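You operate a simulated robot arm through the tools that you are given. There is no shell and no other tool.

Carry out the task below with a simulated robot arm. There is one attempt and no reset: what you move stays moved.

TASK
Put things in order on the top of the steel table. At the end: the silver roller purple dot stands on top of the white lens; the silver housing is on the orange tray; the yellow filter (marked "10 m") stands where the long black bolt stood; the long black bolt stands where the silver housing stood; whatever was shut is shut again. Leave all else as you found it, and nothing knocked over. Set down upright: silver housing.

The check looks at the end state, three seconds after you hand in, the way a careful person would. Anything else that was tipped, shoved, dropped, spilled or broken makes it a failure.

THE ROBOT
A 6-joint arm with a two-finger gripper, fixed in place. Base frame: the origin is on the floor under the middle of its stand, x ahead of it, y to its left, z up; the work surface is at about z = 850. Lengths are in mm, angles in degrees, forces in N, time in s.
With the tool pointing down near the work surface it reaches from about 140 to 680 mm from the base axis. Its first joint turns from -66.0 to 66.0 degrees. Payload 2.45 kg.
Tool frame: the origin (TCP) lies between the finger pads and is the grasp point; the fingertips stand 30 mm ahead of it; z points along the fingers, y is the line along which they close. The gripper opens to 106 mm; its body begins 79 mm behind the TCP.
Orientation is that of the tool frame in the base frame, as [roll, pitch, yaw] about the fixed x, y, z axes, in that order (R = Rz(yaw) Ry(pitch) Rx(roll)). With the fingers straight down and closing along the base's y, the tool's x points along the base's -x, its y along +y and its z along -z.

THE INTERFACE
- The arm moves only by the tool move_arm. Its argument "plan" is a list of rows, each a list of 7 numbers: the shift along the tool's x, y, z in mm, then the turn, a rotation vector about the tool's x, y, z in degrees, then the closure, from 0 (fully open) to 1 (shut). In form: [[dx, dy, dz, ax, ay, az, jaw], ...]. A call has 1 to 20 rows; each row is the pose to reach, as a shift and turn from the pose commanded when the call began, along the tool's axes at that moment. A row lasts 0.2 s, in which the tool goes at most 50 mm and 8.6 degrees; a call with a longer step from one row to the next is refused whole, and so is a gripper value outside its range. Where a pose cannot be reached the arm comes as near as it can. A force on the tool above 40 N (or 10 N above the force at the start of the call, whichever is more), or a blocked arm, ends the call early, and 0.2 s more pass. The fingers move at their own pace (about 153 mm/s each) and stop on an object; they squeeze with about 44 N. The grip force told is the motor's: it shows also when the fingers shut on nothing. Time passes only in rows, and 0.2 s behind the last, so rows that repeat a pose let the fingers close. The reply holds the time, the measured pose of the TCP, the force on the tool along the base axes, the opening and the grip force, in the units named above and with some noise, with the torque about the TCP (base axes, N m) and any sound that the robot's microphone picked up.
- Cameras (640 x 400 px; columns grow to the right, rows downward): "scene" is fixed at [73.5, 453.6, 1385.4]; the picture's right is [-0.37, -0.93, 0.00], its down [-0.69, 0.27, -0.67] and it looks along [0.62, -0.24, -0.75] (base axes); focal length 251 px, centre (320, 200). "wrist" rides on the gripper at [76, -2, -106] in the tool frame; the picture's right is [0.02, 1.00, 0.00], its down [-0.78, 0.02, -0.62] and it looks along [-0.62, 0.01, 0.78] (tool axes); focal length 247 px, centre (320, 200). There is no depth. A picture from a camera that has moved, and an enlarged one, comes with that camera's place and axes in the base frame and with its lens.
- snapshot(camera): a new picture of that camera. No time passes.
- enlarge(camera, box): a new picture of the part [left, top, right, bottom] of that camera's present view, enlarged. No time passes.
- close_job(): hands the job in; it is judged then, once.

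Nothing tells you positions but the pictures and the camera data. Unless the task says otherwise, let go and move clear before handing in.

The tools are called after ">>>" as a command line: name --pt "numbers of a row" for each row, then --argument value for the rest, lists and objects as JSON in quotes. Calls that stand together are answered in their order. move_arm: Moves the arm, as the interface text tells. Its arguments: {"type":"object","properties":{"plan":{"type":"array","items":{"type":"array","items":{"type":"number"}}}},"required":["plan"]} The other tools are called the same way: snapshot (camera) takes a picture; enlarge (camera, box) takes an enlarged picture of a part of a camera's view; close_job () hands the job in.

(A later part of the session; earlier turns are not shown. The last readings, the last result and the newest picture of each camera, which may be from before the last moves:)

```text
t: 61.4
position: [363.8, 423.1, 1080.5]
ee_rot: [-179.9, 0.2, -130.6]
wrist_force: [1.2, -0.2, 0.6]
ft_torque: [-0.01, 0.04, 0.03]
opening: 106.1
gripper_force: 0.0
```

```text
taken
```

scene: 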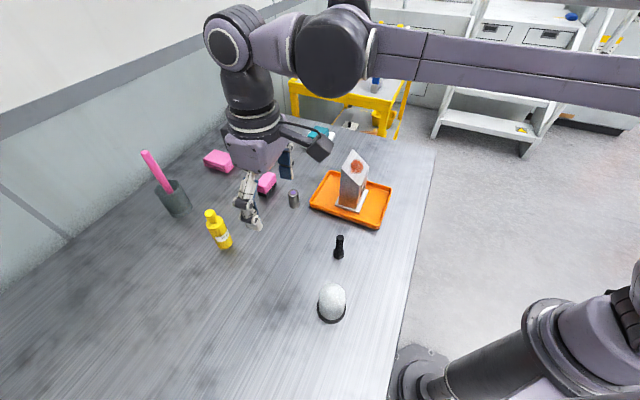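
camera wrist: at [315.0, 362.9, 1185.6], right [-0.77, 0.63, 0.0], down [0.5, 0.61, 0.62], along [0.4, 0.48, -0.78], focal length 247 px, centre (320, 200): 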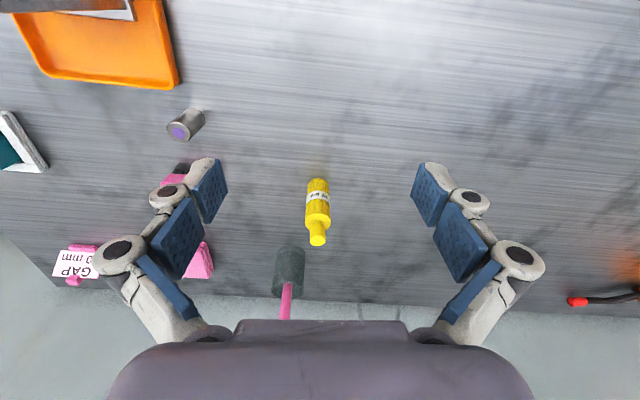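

>>> enlarge --camera "wrist" --box '[260, 160, 380, 260]'

>>> enlarge --camera "scene" --box '[190, 190, 260, 260]'

>>> enlarge --camera "scene" --box '[300, 220, 380, 330]'

```text
4.00 times, centred on (320, 210) of wrist
camera zoom: at [315.0, 362.9, 1185.6], right [-0.77, 0.63, 0.0], down [0.5, 0.61, 0.62], along [0.4, 0.48, -0.78], focal length 988 px, centre (320, 160)
```

zoom: 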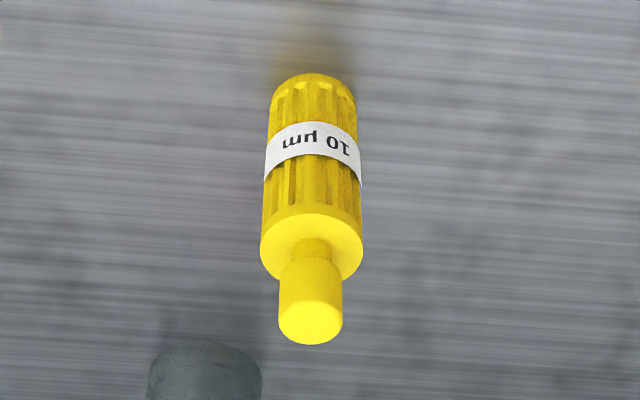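

```text
5.71 times, centred on (225, 225) of scene
camera zoom: at [73.5, 453.6, 1385.4], right [-0.37, -0.93, 0.0], down [-0.69, 0.27, -0.67], along [0.62, -0.24, -0.75], focal length 1432 px, centre (863, 57)
```

zoom: 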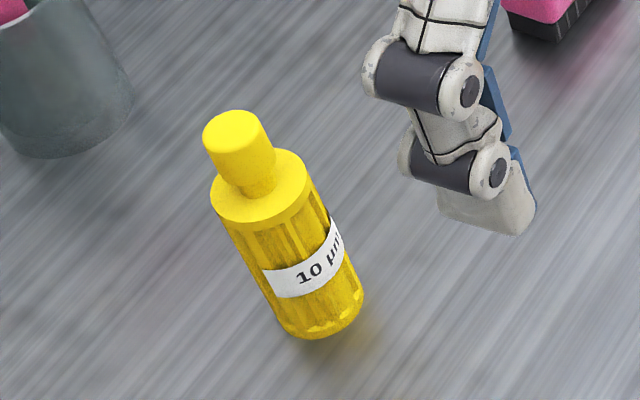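

```text
3.64 times, centred on (340, 275) of scene
camera zoom: at [73.5, 453.6, 1385.4], right [-0.37, -0.93, 0.0], down [-0.69, 0.27, -0.67], along [0.62, -0.24, -0.75], focal length 912 px, centre (247, -73)
```

zoom: 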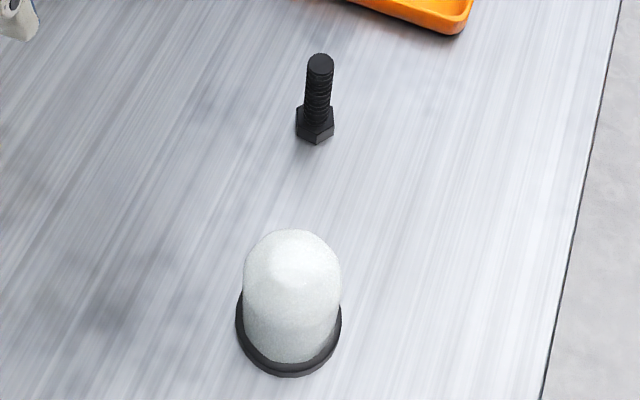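

>>> move_arm --pt "-28 0 10 0 -7.5 0 0" --pt "-57 0 30 0 -15 0 0" --pt "-85 0 60 0 -22.5 0 0" --pt "-113.5 -0.3 89 0 -30 0 0" --pt "-113.5 -0.3 89 0 -30 0 0" --pt "-113.5 -0.3 89 0 -30 0 0"

>>> snapshot --camera "wrist"

>>> snapshot --camera "scene"

```text
t: 62.8
position: [438.7, 511.4, 993.0]
ee_rot: [-179.8, 30.1, -130.8]
wrist_force: [0.8, 0.4, 0.3]
ft_torque: [0.02, 0.04, -0.01]
opening: 105.7
gripper_force: 0.1
```

```text
taken
camera wrist: at [362.7, 417.2, 1046.3], right [-0.77, 0.64, -0.01], down [0.22, 0.29, 0.93], along [0.6, 0.71, -0.37], focal length 247 px, centre (320, 200)
```

wrist: 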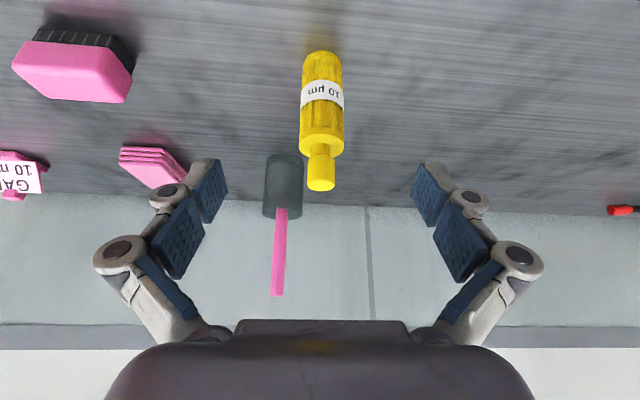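

```text
taken
```

scene: 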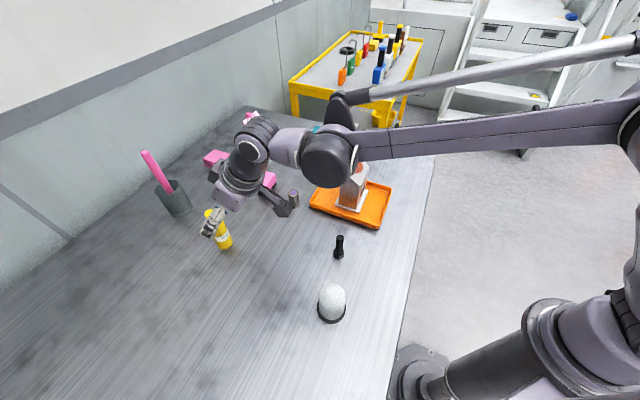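

>>> move_arm --pt "1 0 25 0 0 0 0" --pt "2 0 50 0 0 0 0" --pt "3 0 75 0 0 0 0" --pt "3 0 100 0 0 0 0" --pt "3 0 100 0 0 0 0"

>>> snapshot --camera "wrist"

>>> enlarge --camera "scene" --box '[170, 170, 290, 270]'

```text
t: 64.0
position: [470.6, 542.7, 903.9]
ee_rot: [-179.9, 30.0, -130.8]
wrist_force: [-1.3, -0.3, -0.6]
ft_torque: [-0.01, 0.01, 0.02]
opening: 105.7
gripper_force: 0.1
```

```text
taken
camera wrist: at [394.3, 449.5, 956.8], right [-0.77, 0.64, -0.01], down [0.23, 0.29, 0.93], along [0.6, 0.71, -0.37], focal length 247 px, centre (320, 200)
```

wrist: 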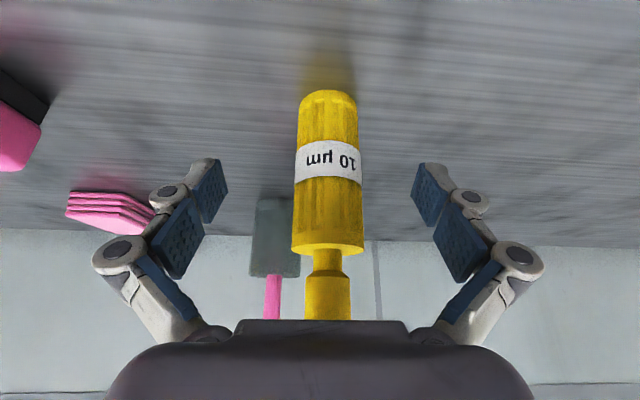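

```text
4.00 times, centred on (230, 220) of scene
camera zoom: at [73.5, 453.6, 1385.4], right [-0.37, -0.93, 0.0], down [-0.69, 0.27, -0.67], along [0.62, -0.24, -0.75], focal length 1003 px, centre (680, 120)
```

zoom: 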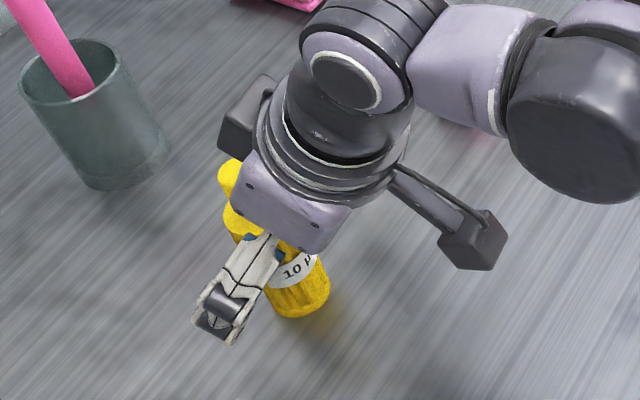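

>>> move_arm --pt "0 4 2 0 0 0 0" --pt "0 4 2 0 0 0 0.2" --pt "0 4 2 0 0 0 0.45" --pt "0 4 2 0 0 0 0.6" --pt "0 4 2 0 0 0 1" --pt "0 4 2 0 0 0 1" --pt "0 4 2 0 0 0 1"

>>> snapshot --camera "wrist"

```text
t: 65.6
position: [468.5, 545.5, 902.6]
ee_rot: [-179.9, 30.1, -130.7]
wrist_force: [0.0, 0.4, 1.3]
ft_torque: [0.03, 0.04, -0.01]
opening: 34.8
gripper_force: 44.0
```

```text
taken
camera wrist: at [391.5, 453.2, 955.6], right [-0.77, 0.64, -0.01], down [0.23, 0.29, 0.93], along [0.6, 0.71, -0.37], focal length 247 px, centre (320, 200)
```

wrist: 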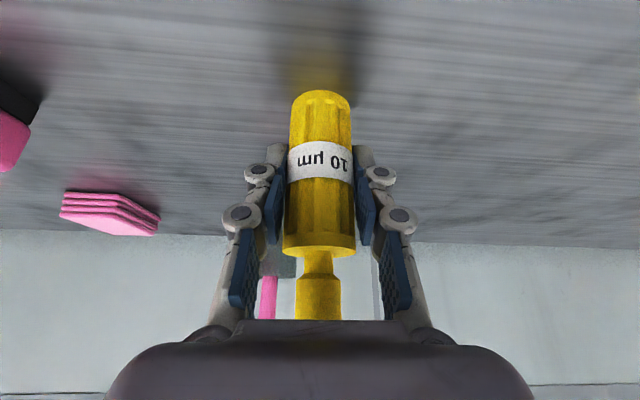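

The filter is gripped upright at a 34.8 mm opening. I'll lift it, pull it inward and then swing it round to the bolt's old place at (583.3, 39.2), keeping the same tilt.

>>> move_arm --pt "-5 0 -8.7 0 0 0 1" --pt "-15 0 -26 0 0 0 1" --pt "-30 0 -52 0 0 0 1" --pt "-27 0 -78 0 0 0 1" --pt "-21.5 0 -97.3 0 0 0 1" --pt "-15 0 -121 0 0 0 1" --pt "-8.7 0 -145 0 0 0 1" --pt "-1 0 -167 0 0 0 1" --pt "6.6 0 -188.6 0 0 0 1" --pt "23.9 0 -198.6 0 0 0 1" --pt "23.9 0 -198.6 0 0 0 1"

>>> snapshot --camera "wrist"

>>> snapshot --camera "scene"

```text
t: 68.0
position: [387.4, 457.6, 1062.9]
ee_rot: [-179.9, 30.1, -130.7]
wrist_force: [-0.1, 0.3, -0.5]
ft_torque: [0.05, 0.03, 0.0]
opening: 34.7
gripper_force: 44.6
```

```text
taken
camera wrist: at [311.2, 364.3, 1116.2], right [-0.77, 0.64, -0.01], down [0.23, 0.29, 0.93], along [0.6, 0.71, -0.37], focal length 247 px, centre (320, 200)
```

wrist: 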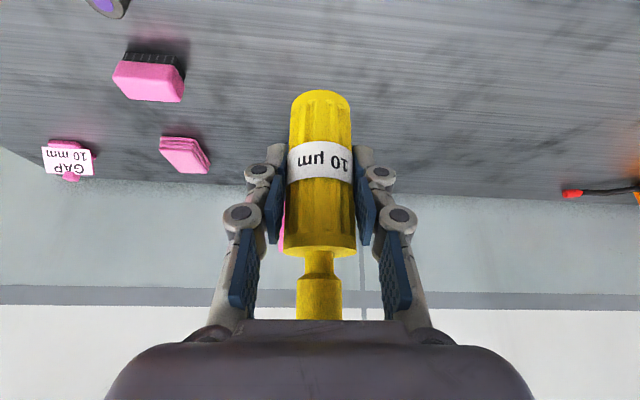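

```text
taken
```

scene: 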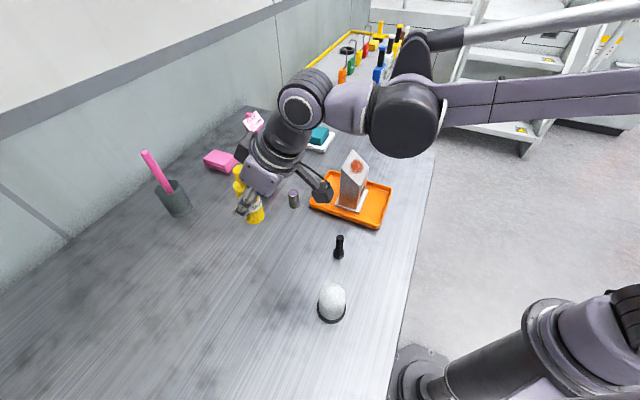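

>>> move_arm --pt "2.4 -43.5 -1.4 2.07 0 3.58 1" --pt "7.5 -86.6 -4.4 4.14 0 7.16 1" --pt "15.4 -129.1 -8.9 6.2 0 10.75 1" --pt "25.8 -170.6 -14.9 8.27 0 14.33 1" --pt "38.9 -211.2 -22.4 10.34 0 17.91 1" --pt "54.4 -250.3 -31.4 12.41 0 21.49 1" --pt "72.2 -288 -41.7 14.48 0 25.07 1" --pt "92.3 -323.9 -53.3 16.54 0 28.66 1" --pt "114.7 -357.9 -66.3 18.61 0 32.24 1" --pt "139 -390.1 -80.3 20.68 0 35.82 1" --pt "165.3 -419.9 -95.5 22.75 0 39.4 1" --pt "165.3 -419.9 -95.5 22.75 0 39.4 1" --pt "165.3 -419.9 -95.5 22.75 0 39.4 1"

>>> snapshot --camera "wrist"

>>> snapshot --camera "scene"

```text
t: 70.8
position: [582.5, 33.6, 1062.2]
ee_rot: [-179.9, 30.1, -176.3]
wrist_force: [-0.4, 0.4, 0.6]
ft_torque: [-0.02, 0.0, -0.03]
opening: 34.8
gripper_force: 43.9
```

```text
taken
camera wrist: at [462.6, 22.2, 1114.0], right [-0.08, 1.0, -0.01], down [0.36, 0.04, 0.93], along [0.93, 0.07, -0.37], focal length 247 px, centre (320, 200)
```

wrist: 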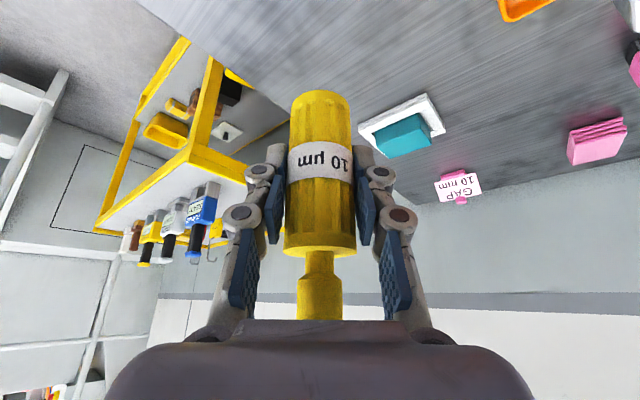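

```text
taken
```

scene: 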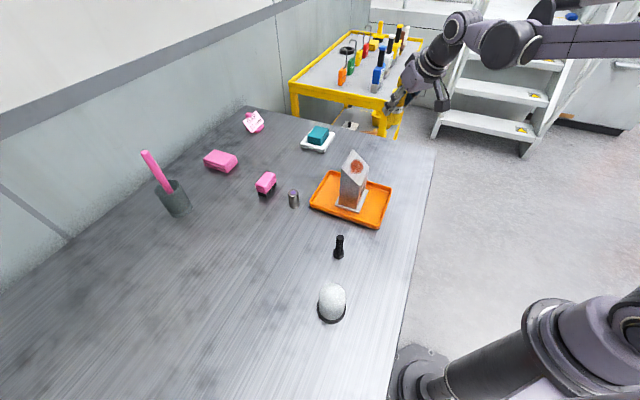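

>>> move_arm --pt "1 5.5 -0.6 0 0 0 1" --pt "20 5.5 32 0 0 0 1" --pt "40 5.5 67 0 0 0 1" --pt "60 5.5 101 0 0 0 1" --pt "71 5.5 120.6 0 0 0 1" --pt "71 5.5 120.6 0 0 0 1" --pt "71 5.5 120.6 0 0 0 1"

>>> snapshot --camera "wrist"

>>> enlarge --camera "scene" --box '[340, 90, 440, 190]'

```text
t: 72.4
position: [580.0, 43.0, 921.0]
ee_rot: [180.0, 30.1, -176.3]
wrist_force: [-0.1, 0.0, -0.5]
ft_torque: [-0.02, 0.01, -0.03]
opening: 34.6
gripper_force: 43.8
```

```text
taken
camera wrist: at [461.0, 31.9, 973.7], right [-0.08, 1.0, -0.01], down [0.36, 0.04, 0.93], along [0.93, 0.07, -0.37], focal length 247 px, centre (320, 200)
```

wrist: 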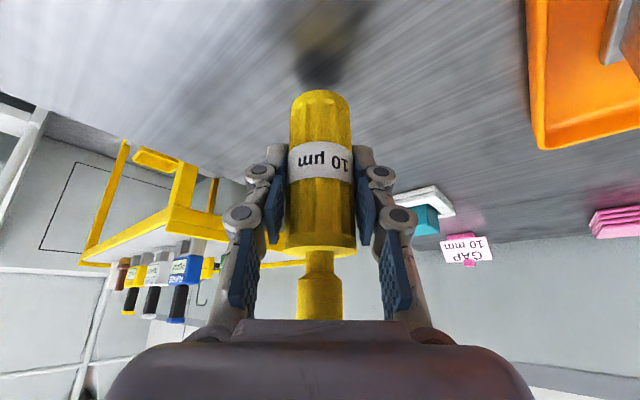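

```text
4.00 times, centred on (390, 140) of scene
camera zoom: at [73.5, 453.6, 1385.4], right [-0.37, -0.93, 0.0], down [-0.69, 0.27, -0.67], along [0.62, -0.24, -0.75], focal length 1003 px, centre (40, 440)
```

zoom: 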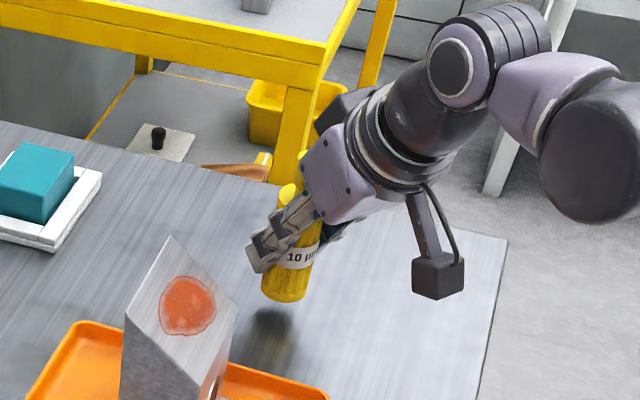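

>>> move_arm --pt "2 0 3.5 0 0 0 1" --pt "4 0 6.9 0 0 0 1" --pt "6 0 10.4 0 0 0 1" --pt "8 0 13.9 0 0 0 1" --pt "8 0 13.9 0 0 0 1"

>>> move_arm --pt "0.5 0 0.87 0 0 0 1" --pt "1 0 1.73 0 0 0 1" --pt "1 0 1.73 0 0 0 1"

>>> snapshot --camera "wrist"

>>> enlarge --camera "scene" --box '[340, 90, 440, 190]'

```text
t: 73.6
position: [581.6, 44.4, 906.8]
ee_rot: [-180.0, 30.1, -176.3]
wrist_force: [0.5, 0.0, -0.6]
ft_torque: [0.02, 0.01, 0.03]
opening: 34.5
gripper_force: 43.5
```

```text
t: 74.4
position: [581.9, 44.2, 905.2]
ee_rot: [-180.0, 30.1, -176.2]
wrist_force: [0.4, -0.9, 0.4]
ft_torque: [-0.02, -0.02, 0.01]
opening: 34.6
gripper_force: 44.0
```

```text
taken
camera wrist: at [463.0, 32.8, 957.7], right [-0.08, 1.0, -0.01], down [0.36, 0.04, 0.93], along [0.93, 0.07, -0.37], focal length 247 px, centre (320, 200)
```

wrist: 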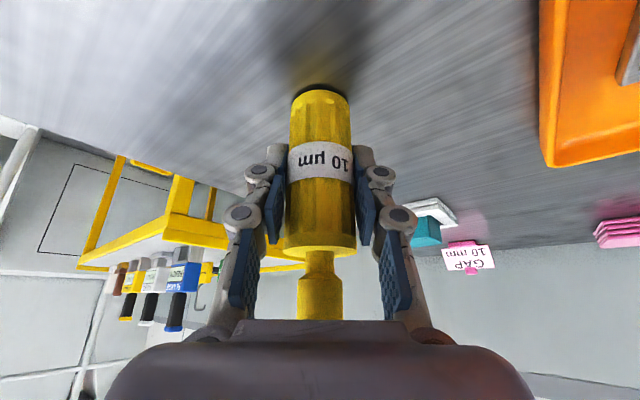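

```text
4.00 times, centred on (390, 140) of scene
camera zoom: at [73.5, 453.6, 1385.4], right [-0.37, -0.93, 0.0], down [-0.69, 0.27, -0.67], along [0.62, -0.24, -0.75], focal length 1003 px, centre (40, 440)
```

zoom: 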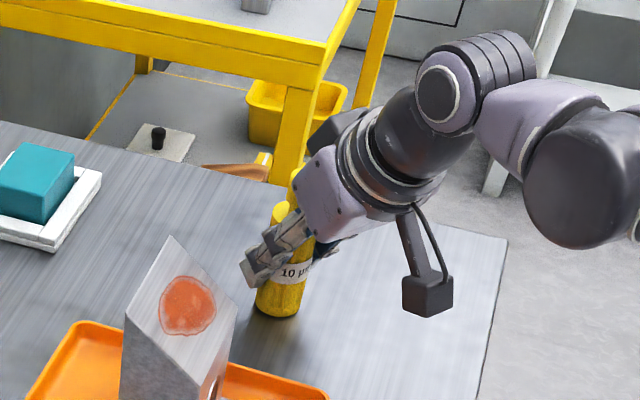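

>>> move_arm --pt "0 -1.5 0 0 0 0 1" --pt "0 -3.5 0 0 0 0 1" --pt "0 -3.5 0 0 0 0 1" --pt "0 -3.5 0 0 0 0 1"

>>> move_arm --pt "0.25 0 0.43 0 0 0 1" --pt "0.5 0 0.87 0 0 0 1" --pt "0.5 0 0.87 0 0 0 1"

>>> enlarge --camera "scene" --box '[355, 130, 405, 180]'

```text
t: 75.4
position: [581.7, 41.3, 904.4]
ee_rot: [-180.0, 30.1, -176.3]
wrist_force: [-0.2, -0.2, -0.3]
ft_torque: [-0.02, -0.01, -0.01]
opening: 34.6
gripper_force: 43.9
```

```text
t: 76.2
position: [582.0, 40.3, 903.5]
ee_rot: [-179.9, 30.1, -176.2]
wrist_force: [-0.1, 0.3, -0.7]
ft_torque: [-0.01, 0.04, 0.0]
opening: 34.6
gripper_force: 43.6
```

```text
8.00 times, centred on (380, 155) of scene
camera zoom: at [73.5, 453.6, 1385.4], right [-0.37, -0.93, 0.0], down [-0.69, 0.27, -0.67], along [0.62, -0.24, -0.75], focal length 2005 px, centre (-160, 560)
```

zoom: 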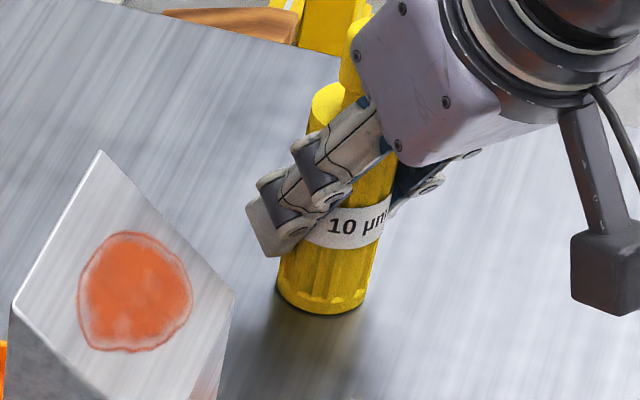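

>>> move_arm --pt "0.25 0 0.43 0 0 0 1" --pt "0.5 0 0.87 0 0 0 1" --pt "0.5 0 0.87 0 0 0 1"

>>> move_arm --pt "0.2 0 0.35 0 0 0 1" --pt "0.4 0 0.7 0 0 0 1" --pt "0.4 0 0.7 0 0 0 1"

```text
t: 77.0
position: [582.4, 39.4, 903.6]
ee_rot: [-180.0, 30.1, -176.2]
wrist_force: [-0.5, -0.3, -0.1]
ft_torque: [0.0, 0.01, 0.0]
opening: 34.6
gripper_force: 43.8
```

```text
t: 77.8
position: [580.7, 39.4, 902.5]
ee_rot: [-179.9, 30.2, -176.3]
wrist_force: [-0.3, -2.1, 13.2]
ft_torque: [0.1, 0.04, 0.02]
opening: 34.7
gripper_force: 44.1
```

>>> move_arm --pt "-0.2 0 -0.35 0 0 0 1" --pt "-0.2 0 -0.35 0 0 0 0.64" --pt "-0.2 0 -0.35 0 0 0 0.55" --pt "-0.2 0 -0.35 0 0 0 0.3" --pt "-0.2 0 -0.35 0 0 0 0" --pt "-0.2 0 -0.35 0 0 0 0"

>>> snapshot --camera "wrist"

>>> enlarge --camera "scene" --box '[340, 90, 440, 190]'

```text
t: 79.2
position: [581.6, 39.8, 902.9]
ee_rot: [-180.0, 30.1, -176.2]
wrist_force: [-1.1, -1.1, 0.7]
ft_torque: [0.03, -0.02, -0.03]
opening: 105.8
gripper_force: 0.0
```

```text
taken
camera wrist: at [462.8, 28.9, 955.5], right [-0.08, 1.0, -0.01], down [0.36, 0.04, 0.93], along [0.93, 0.07, -0.37], focal length 247 px, centre (320, 200)
```

wrist: 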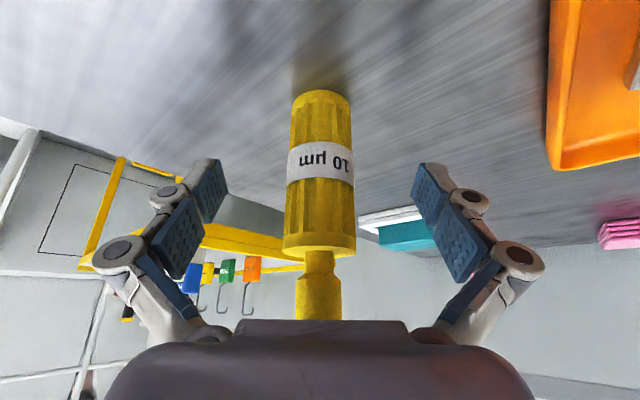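

```text
4.00 times, centred on (390, 140) of scene
camera zoom: at [73.5, 453.6, 1385.4], right [-0.37, -0.93, 0.0], down [-0.69, 0.27, -0.67], along [0.62, -0.24, -0.75], focal length 1003 px, centre (40, 440)
```

zoom: 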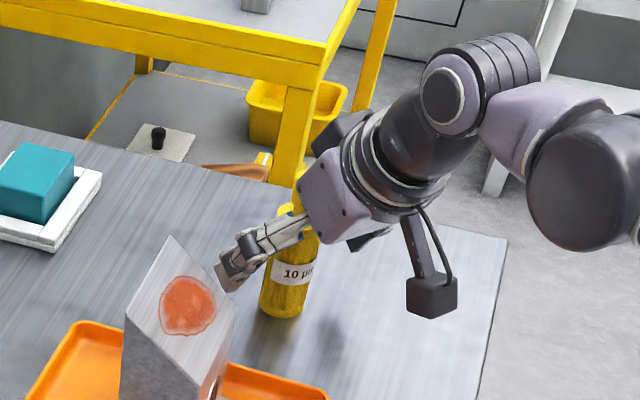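

>>> move_arm --pt "0 0 -30 0 0 0 0" --pt "0 0 -60 0 0 0 0" --pt "-15 0 -86 0 0 0 0" --pt "-30 0 -112 0 0 0 0" --pt "-45 0 -138 0 0 0 0" --pt "-60 0 -164 0 0 0 0" --pt "-60 0 -164 0 0 0 0"

>>> snapshot --camera "scene"

>>> snapshot --camera "wrist"

```text
t: 80.8
position: [553.6, 37.3, 1077.1]
ee_rot: [179.9, 30.1, -176.1]
wrist_force: [0.6, -0.9, 0.5]
ft_torque: [0.0, -0.02, -0.01]
opening: 106.0
gripper_force: 0.0
```

```text
taken
```

scene: 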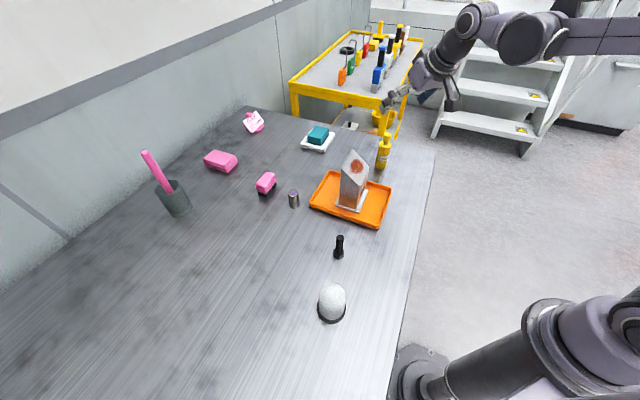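

```text
taken
camera wrist: at [434.2, 26.8, 1129.5], right [-0.08, 1.0, -0.01], down [0.36, 0.04, 0.93], along [0.93, 0.07, -0.37], focal length 247 px, centre (320, 200)
```

wrist: 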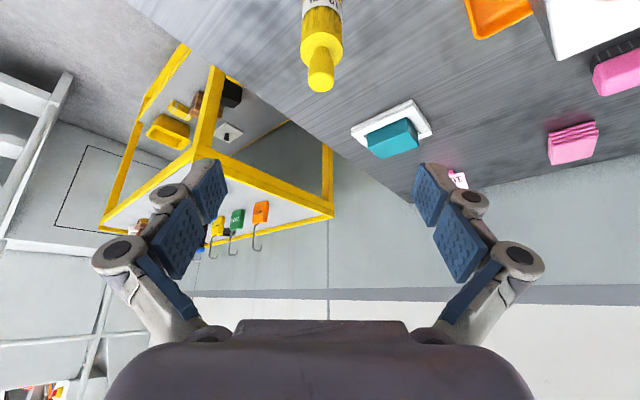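

The filter stands at the bolt's old place. The roller at about (527, 355) is next. I'll straighten the tool and swing over to it with the fingers angled to miss the tray corner and the pink brush.

>>> move_arm --pt "0 0 0 0 7.5 0 0" --pt "0 0 0 0 15 0 0" --pt "0 0 0 0 22.5 0 0" --pt "0 0 0 0 30 0 0" --pt "0 0 0 0 30 0 0"

>>> move_arm --pt "0.5 40 0 0 0 -5.1 0" --pt "1 80 0 0 0 -10.2 0" --pt "1.6 120 0 0 0 -15.4 0" --pt "2.2 160 0 0 0 -20.5 0" --pt "2.8 200 0 0 0 -25.6 0" --pt "3.4 240 0 0 0 -30.8 0" --pt "4 280 0 0 0 -35.9 0" --pt "4.4 318.8 0 0 0 -41 0" --pt "4.4 318.8 0 0 0 -41 0" --pt "4.4 318.8 0 0 0 -41 0"

>>> snapshot --camera "wrist"

>>> snapshot --camera "scene"

```text
t: 82.0
position: [552.7, 38.6, 1075.4]
ee_rot: [-180.0, 0.0, -176.3]
wrist_force: [0.5, 0.5, -0.2]
ft_torque: [-0.01, -0.02, -0.04]
opening: 105.7
gripper_force: 0.2
```

```text
t: 84.2
position: [526.6, 353.7, 1073.6]
ee_rot: [-179.8, 0.1, -135.3]
wrist_force: [-0.3, -0.5, 0.1]
ft_torque: [-0.01, 0.0, 0.03]
opening: 106.2
gripper_force: 0.0
```

```text
taken
camera wrist: at [473.2, 296.7, 1179.9], right [-0.72, 0.69, 0.0], down [0.54, 0.56, 0.62], along [0.43, 0.45, -0.78], focal length 247 px, centre (320, 200)
```

wrist: 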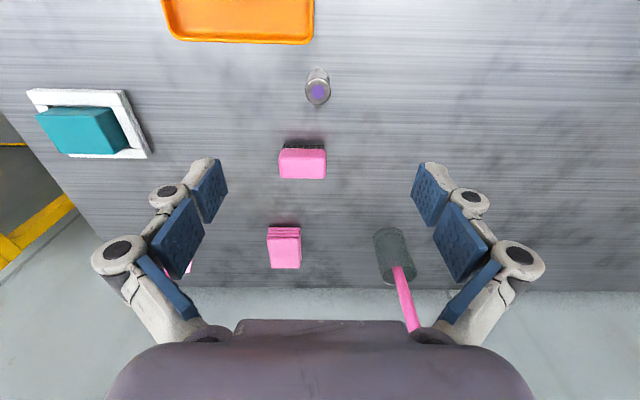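

```text
taken
```

scene: 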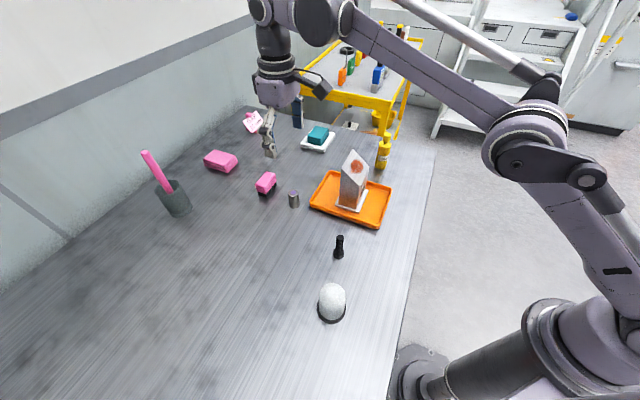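

>>> enlarge --camera "wrist" --box '[260, 40, 380, 120]'

```text
5.00 times, centred on (320, 80) of wrist
camera zoom: at [473.2, 296.7, 1179.9], right [-0.72, 0.69, 0.0], down [0.54, 0.56, 0.62], along [0.43, 0.45, -0.78], focal length 1235 px, centre (320, 800)
```

zoom: 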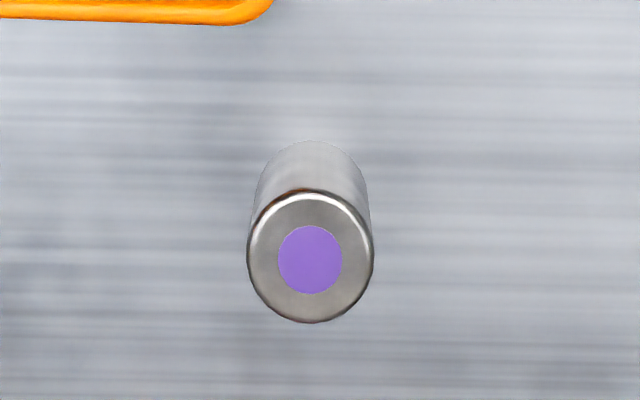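

>>> move_arm --pt "1.5 -2.7 40 0 0 0 0" --pt "1.5 -2.7 80 0 0 0 0" --pt "1.5 -2.7 115 0 0 0 0" --pt "1.5 -2.7 130 0 0 0 0" --pt "1.5 -2.7 130 0 0 0 0"

>>> snapshot --camera "wrist"

>>> enlarge --camera "scene" --box '[230, 120, 390, 230]'

```text
t: 85.4
position: [524.8, 351.1, 942.9]
ee_rot: [-179.9, 0.1, -135.3]
wrist_force: [-0.5, -0.2, -0.1]
ft_torque: [0.0, 0.0, 0.01]
opening: 106.1
gripper_force: 0.0
```

```text
taken
camera wrist: at [472.0, 293.4, 1048.3], right [-0.72, 0.69, 0.0], down [0.54, 0.56, 0.62], along [0.43, 0.45, -0.78], focal length 247 px, centre (320, 200)
```

wrist: 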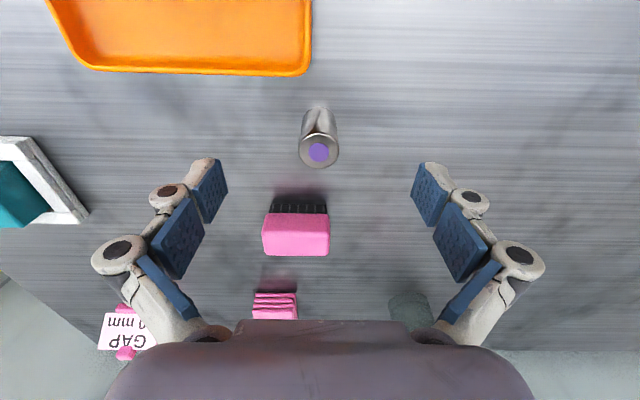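

```text
3.64 times, centred on (310, 175) of scene
camera zoom: at [73.5, 453.6, 1385.4], right [-0.37, -0.93, 0.0], down [-0.69, 0.27, -0.67], along [0.62, -0.24, -0.75], focal length 912 px, centre (356, 291)
```

zoom: 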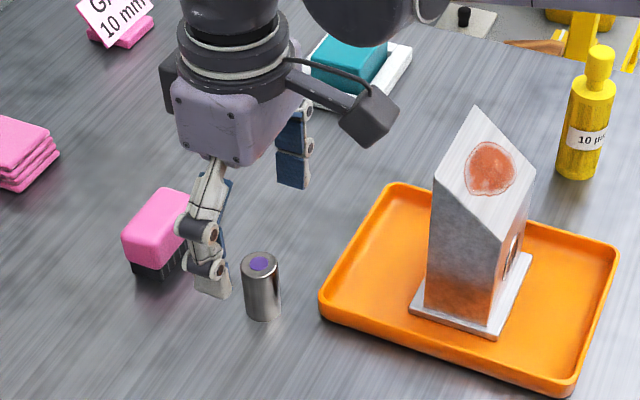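

>>> move_arm --pt "-1.8 -1 25 0 0 0 0" --pt "-1.8 -1 45 0 0 0 0" --pt "-1.8 -1 53 0 0 0 0" --pt "-1.8 -1 53 0 0 0 0"

>>> snapshot --camera "wrist"

>>> enlarge --camera "scene" --box '[230, 120, 390, 230]'

```text
t: 86.4
position: [530.4, 353.1, 890.9]
ee_rot: [-179.9, 0.1, -135.1]
wrist_force: [0.5, -0.6, 0.3]
ft_torque: [-0.03, -0.03, -0.03]
opening: 105.9
gripper_force: 0.1
```

```text
taken
camera wrist: at [476.1, 295.5, 996.3], right [-0.72, 0.69, 0.0], down [0.54, 0.56, 0.62], along [0.43, 0.45, -0.78], focal length 247 px, centre (320, 200)
```

wrist: 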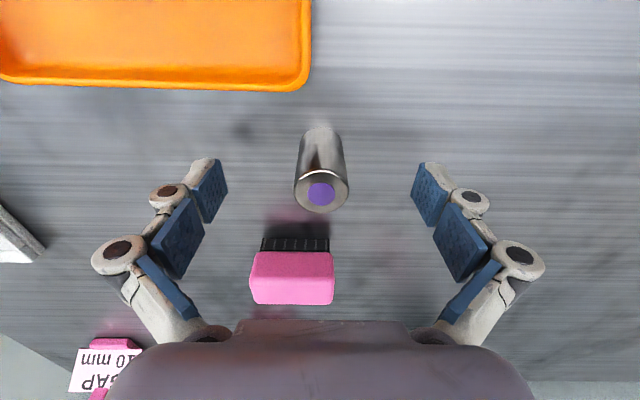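

```text
3.64 times, centred on (310, 175) of scene
camera zoom: at [73.5, 453.6, 1385.4], right [-0.37, -0.93, 0.0], down [-0.69, 0.27, -0.67], along [0.62, -0.24, -0.75], focal length 912 px, centre (356, 291)
```

zoom: 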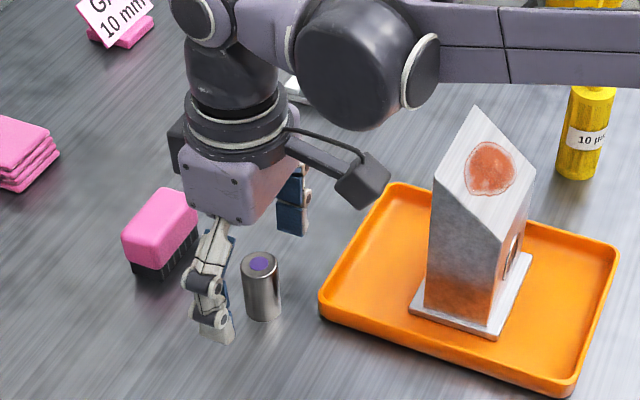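

>>> move_arm --pt "1.5 0 0 0 0 0 0.2" --pt "1.5 0 0 0 0 0 0.5" --pt "1.5 0 0 0 0 0 0.65" --pt "1.5 0 0 0 0 0 1" --pt "1.5 0 0 0 0 0 1" --pt "1.5 0 0 0 0 0 1"

>>> snapshot --camera "wrist"

```text
t: 87.8
position: [528.0, 352.1, 891.4]
ee_rot: [-179.9, 0.1, -135.2]
wrist_force: [-0.6, 0.1, 2.8]
ft_torque: [0.0, 0.0, -0.03]
opening: 27.1
gripper_force: 43.6
```

```text
taken
camera wrist: at [475.2, 294.3, 997.4], right [-0.72, 0.69, 0.0], down [0.54, 0.56, 0.62], along [0.43, 0.45, -0.78], focal length 247 px, centre (320, 200)
```

wrist: 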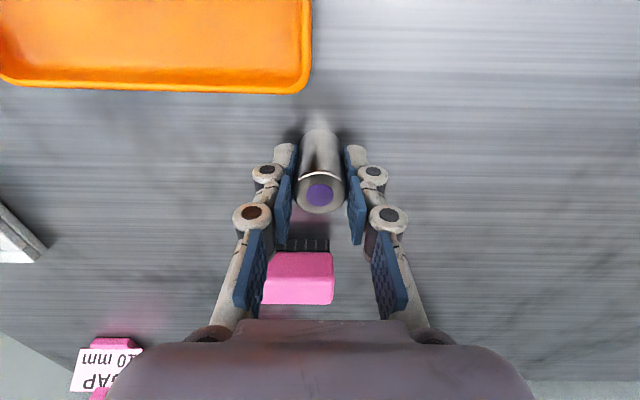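

The roller is gripped. I'll lift it high and carry it over the lens at about (229.5, 366), then check the alignment in both cameras.

>>> move_arm --pt "0 0 -10 0 0 0 1" --pt "0 0 -50 0 0 0 1" --pt "0 0 -95 0 0 0 1" --pt "0 0 -140 0 0 0 1" --pt "0 0 -170 0 0 0 1" --pt "25 27 -170 0 0 -1.6 1" --pt "50 55 -170 0 0 -3.2 1" --pt "76 82 -170 0 0 -4.8 1" --pt "101 110 -170 0 0 -6.5 1" --pt "126 137 -170 0 0 -8.1 1" --pt "152 165 -170 0 0 -9.7 1" --pt "177 192 -170 0 0 -11.3 1" --pt "202.7 220.3 -170 0 0 -13 1" --pt "202.7 220.3 -170 0 0 -13 1" --pt "202.7 220.3 -170 0 0 -13 1"

>>> snapshot --camera "wrist"

>>> snapshot --camera "scene"

```text
t: 91.0
position: [232.2, 365.9, 1059.3]
ee_rot: [-179.8, 0.1, -122.1]
wrist_force: [-0.3, -0.4, -2.4]
ft_torque: [-0.02, 0.01, -0.02]
opening: 26.7
gripper_force: 43.9
```

```text
taken
camera wrist: at [191.6, 298.6, 1166.0], right [-0.86, 0.51, 0.0], down [0.4, 0.67, 0.62], along [0.32, 0.53, -0.78], focal length 247 px, centre (320, 200)
```

wrist: 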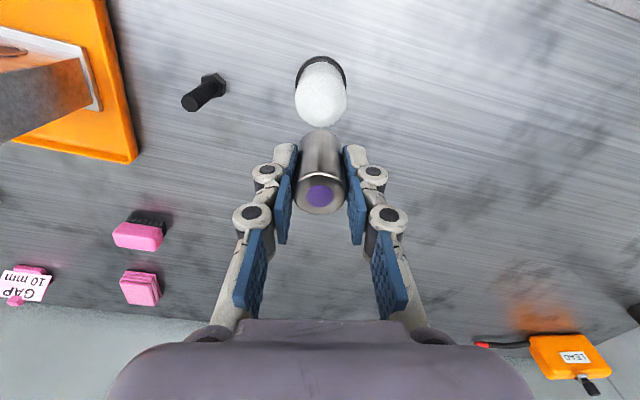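

```text
taken
```

scene: 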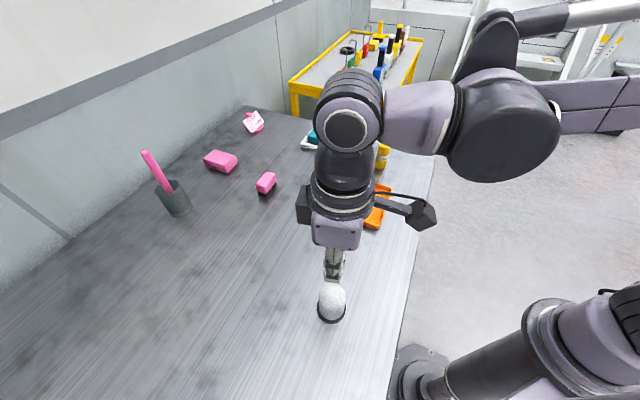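

>>> enlarge --camera "wrist" --box '[260, 40, 380, 220]'

>>> enlarge --camera "scene" --box '[290, 240, 380, 330]'

```text
2.22 times, centred on (320, 130) of wrist
camera zoom: at [191.6, 298.6, 1166.0], right [-0.86, 0.51, 0.0], down [0.4, 0.67, 0.62], along [0.32, 0.53, -0.78], focal length 549 px, centre (320, 356)
```

zoom: 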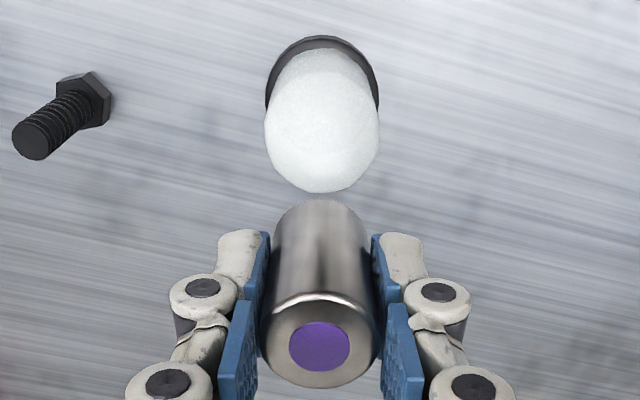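

```text
4.44 times, centred on (335, 285) of scene
camera zoom: at [73.5, 453.6, 1385.4], right [-0.37, -0.93, 0.0], down [-0.69, 0.27, -0.67], along [0.62, -0.24, -0.75], focal length 1114 px, centre (253, -178)
```

zoom: 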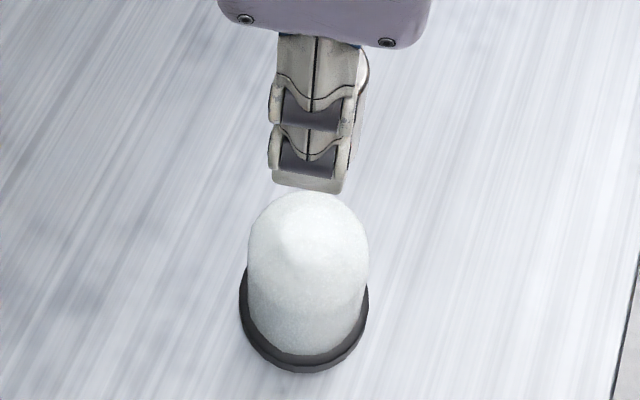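

>>> enlarge --camera "scene" --box '[312, 278, 352, 308]'

>>> enlarge --camera "wrist" --box '[285, 45, 355, 130]'

```text
13.33 times, centred on (332, 293) of scene
camera zoom: at [73.5, 453.6, 1385.4], right [-0.37, -0.93, 0.0], down [-0.69, 0.27, -0.67], along [0.62, -0.24, -0.75], focal length 3342 px, centre (160, -1040)
```

zoom: 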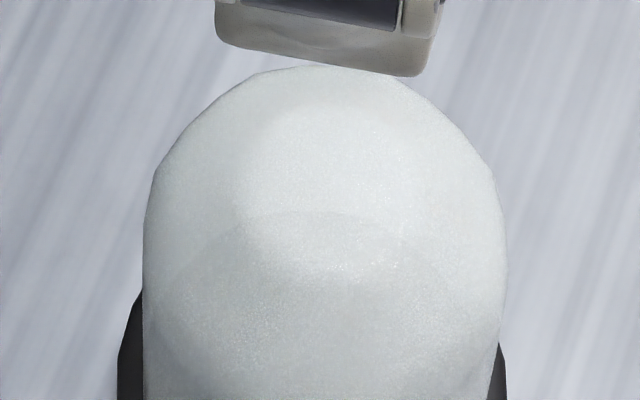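

```text
4.71 times, centred on (320, 88) of wrist
camera zoom: at [191.6, 298.6, 1166.0], right [-0.86, 0.51, 0.0], down [0.4, 0.67, 0.62], along [0.32, 0.53, -0.78], focal length 1162 px, centre (320, 729)
```

zoom: 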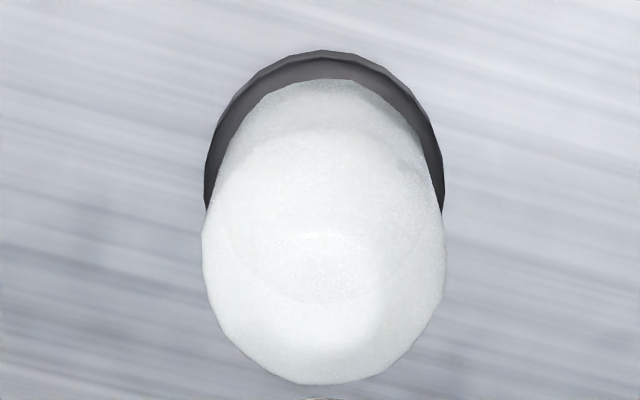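

>>> move_arm --pt "1.3 0.5 20 0 0 0 1" --pt "1.3 0.5 40 0 0 0 1" --pt "1.3 0.5 60 0 0 0 1" --pt "1.3 0.5 68 0 0 0 1" --pt "1.3 0.5 68 0 0 0 1" --pt "1.3 0.5 68 0 0 0 1"

>>> enlarge --camera "wrist" --box '[260, 80, 380, 220]'

>>> enlarge --camera "scene" --box '[290, 240, 380, 330]'

```text
t: 92.4
position: [227.2, 365.2, 994.1]
ee_rot: [-179.9, 0.2, -122.1]
wrist_force: [0.1, -0.6, -2.5]
ft_torque: [0.02, 0.03, 0.02]
opening: 26.7
gripper_force: 43.4
```

```text
2.86 times, centred on (320, 150) of wrist
camera zoom: at [188.4, 298.8, 1099.0], right [-0.86, 0.51, 0.0], down [0.4, 0.67, 0.62], along [0.32, 0.53, -0.78], focal length 706 px, centre (320, 343)
```

zoom: 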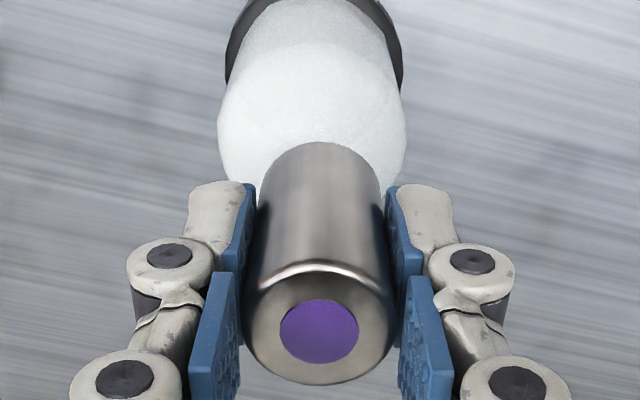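

```text
4.44 times, centred on (335, 285) of scene
camera zoom: at [73.5, 453.6, 1385.4], right [-0.37, -0.93, 0.0], down [-0.69, 0.27, -0.67], along [0.62, -0.24, -0.75], focal length 1114 px, centre (253, -178)
```

zoom: 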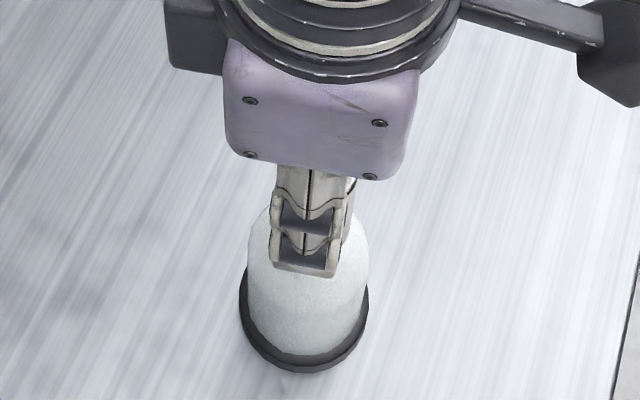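

>>> enlarge --camera "wrist" --box '[260, 40, 380, 140]'

```text
4.00 times, centred on (320, 90) of wrist
camera zoom: at [188.4, 298.8, 1099.0], right [-0.86, 0.51, 0.0], down [0.4, 0.67, 0.62], along [0.32, 0.53, -0.78], focal length 988 px, centre (320, 640)
```

zoom: 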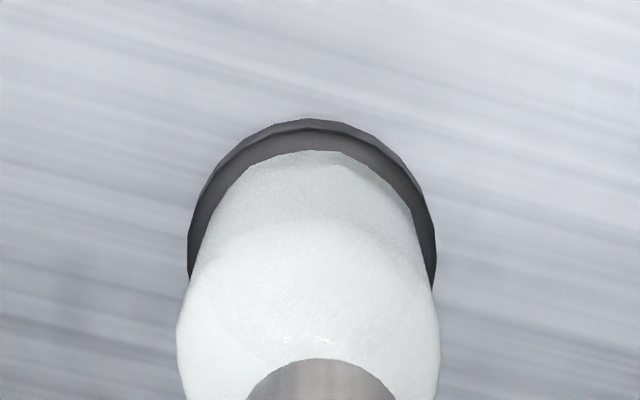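

>>> move_arm --pt "-0.4 -2.4 0 0 0 0 1" --pt "-0.4 -2.4 0 0 0 0 1" --pt "-0.4 -2.4 0 0 0 0 1" --pt "-0.4 -2.4 0 0 0 0 1"

>>> enlarge --camera "wrist" --box '[260, 40, 380, 140]'

>>> enlarge --camera "wrist" --box '[260, 80, 380, 220]'

```text
t: 93.4
position: [230.0, 364.1, 992.1]
ee_rot: [-179.9, 0.0, -122.2]
wrist_force: [1.0, -0.6, -3.2]
ft_torque: [-0.01, -0.02, -0.02]
opening: 26.9
gripper_force: 43.8
```

```text
4.00 times, centred on (320, 90) of wrist
camera zoom: at [190.9, 297.9, 1098.2], right [-0.86, 0.51, 0.0], down [0.4, 0.67, 0.62], along [0.32, 0.53, -0.78], focal length 988 px, centre (320, 640)
```

zoom: 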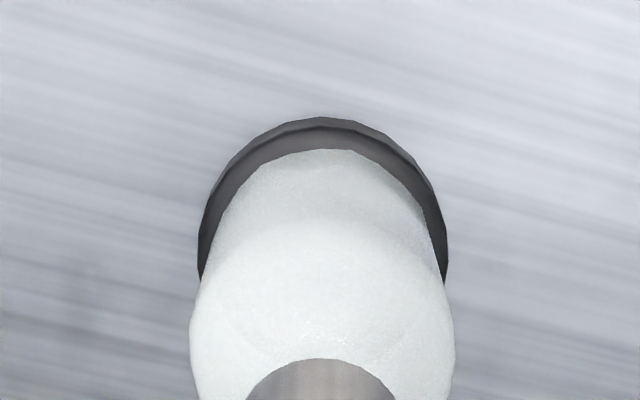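

```text
2.86 times, centred on (320, 150) of wrist
camera zoom: at [190.9, 297.9, 1098.2], right [-0.86, 0.51, 0.0], down [0.4, 0.67, 0.62], along [0.32, 0.53, -0.78], focal length 706 px, centre (320, 343)
```

zoom: 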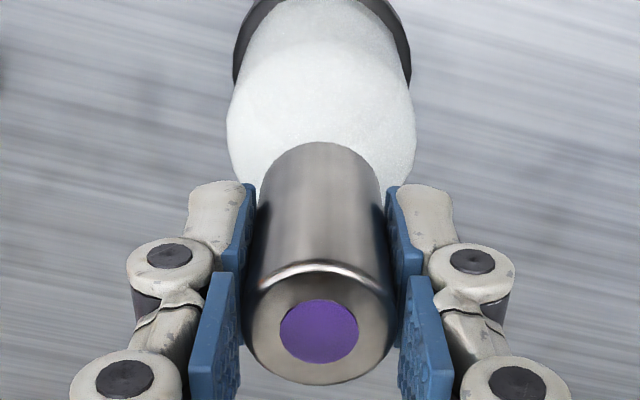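

>>> move_arm --pt "0 0 2 0 0 0 1" --pt "0 0 4 0 0 0 1" --pt "0 0 6 0 0 0 1" --pt "0 0 8 0 0 0 1" --pt "0 0 8 0 0 0 1"

>>> enlarge --camera "wrist" --box '[260, 40, 380, 220]'

>>> enlarge --camera "scene" --box '[290, 240, 380, 330]'

```text
t: 94.6
position: [230.6, 365.5, 982.7]
ee_rot: [-180.0, 0.2, -122.2]
wrist_force: [0.0, -0.2, -3.2]
ft_torque: [0.01, 0.03, -0.02]
opening: 27.0
gripper_force: 43.7
```

```text
2.22 times, centred on (320, 130) of wrist
camera zoom: at [190.7, 298.1, 1089.1], right [-0.86, 0.51, 0.0], down [0.4, 0.67, 0.62], along [0.32, 0.53, -0.78], focal length 549 px, centre (320, 356)
```

zoom: 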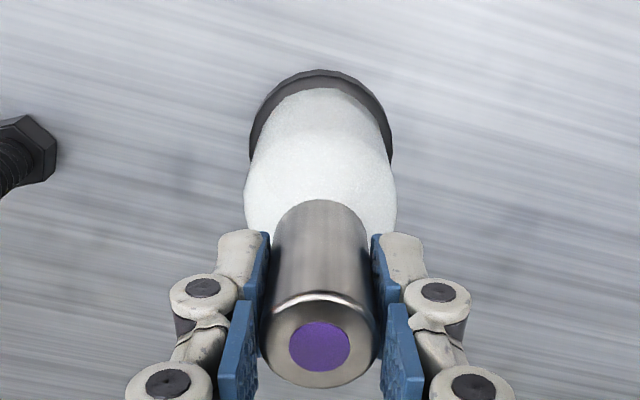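

```text
4.44 times, centred on (335, 285) of scene
camera zoom: at [73.5, 453.6, 1385.4], right [-0.37, -0.93, 0.0], down [-0.69, 0.27, -0.67], along [0.62, -0.24, -0.75], focal length 1114 px, centre (253, -178)
```

zoom: 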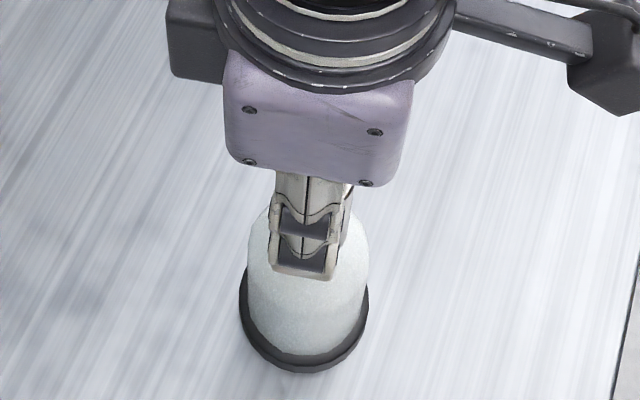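

>>> move_arm --pt "0 0 0.5 0 0 0 1" --pt "0 0 1 0 0 0 1" --pt "0 0 1 0 0 0 1"

>>> move_arm --pt "0 0 0.5 0 0 0 1" --pt "0 0 1 0 0 0 1" --pt "0 0 1 0 0 0 1"

>>> move_arm --pt "0 0 0.5 0 0 0 1" --pt "0 0 1 0 0 0 1" --pt "0 0 1 0 0 0 1"

```text
t: 95.4
position: [229.9, 364.8, 983.8]
ee_rot: [-179.9, 0.1, -122.3]
wrist_force: [0.2, 0.5, -2.2]
ft_torque: [0.0, 0.05, -0.01]
opening: 26.8
gripper_force: 44.6
```

```text
t: 96.2
position: [231.3, 364.7, 980.9]
ee_rot: [-180.0, 0.2, -122.2]
wrist_force: [0.3, 0.6, -1.6]
ft_torque: [-0.01, -0.01, -0.02]
opening: 26.8
gripper_force: 44.7
```

```text
t: 97.0
position: [230.5, 364.7, 980.2]
ee_rot: [-179.8, 0.1, -122.2]
wrist_force: [0.5, -0.4, -2.1]
ft_torque: [0.0, 0.0, 0.01]
opening: 26.5
gripper_force: 43.9
```

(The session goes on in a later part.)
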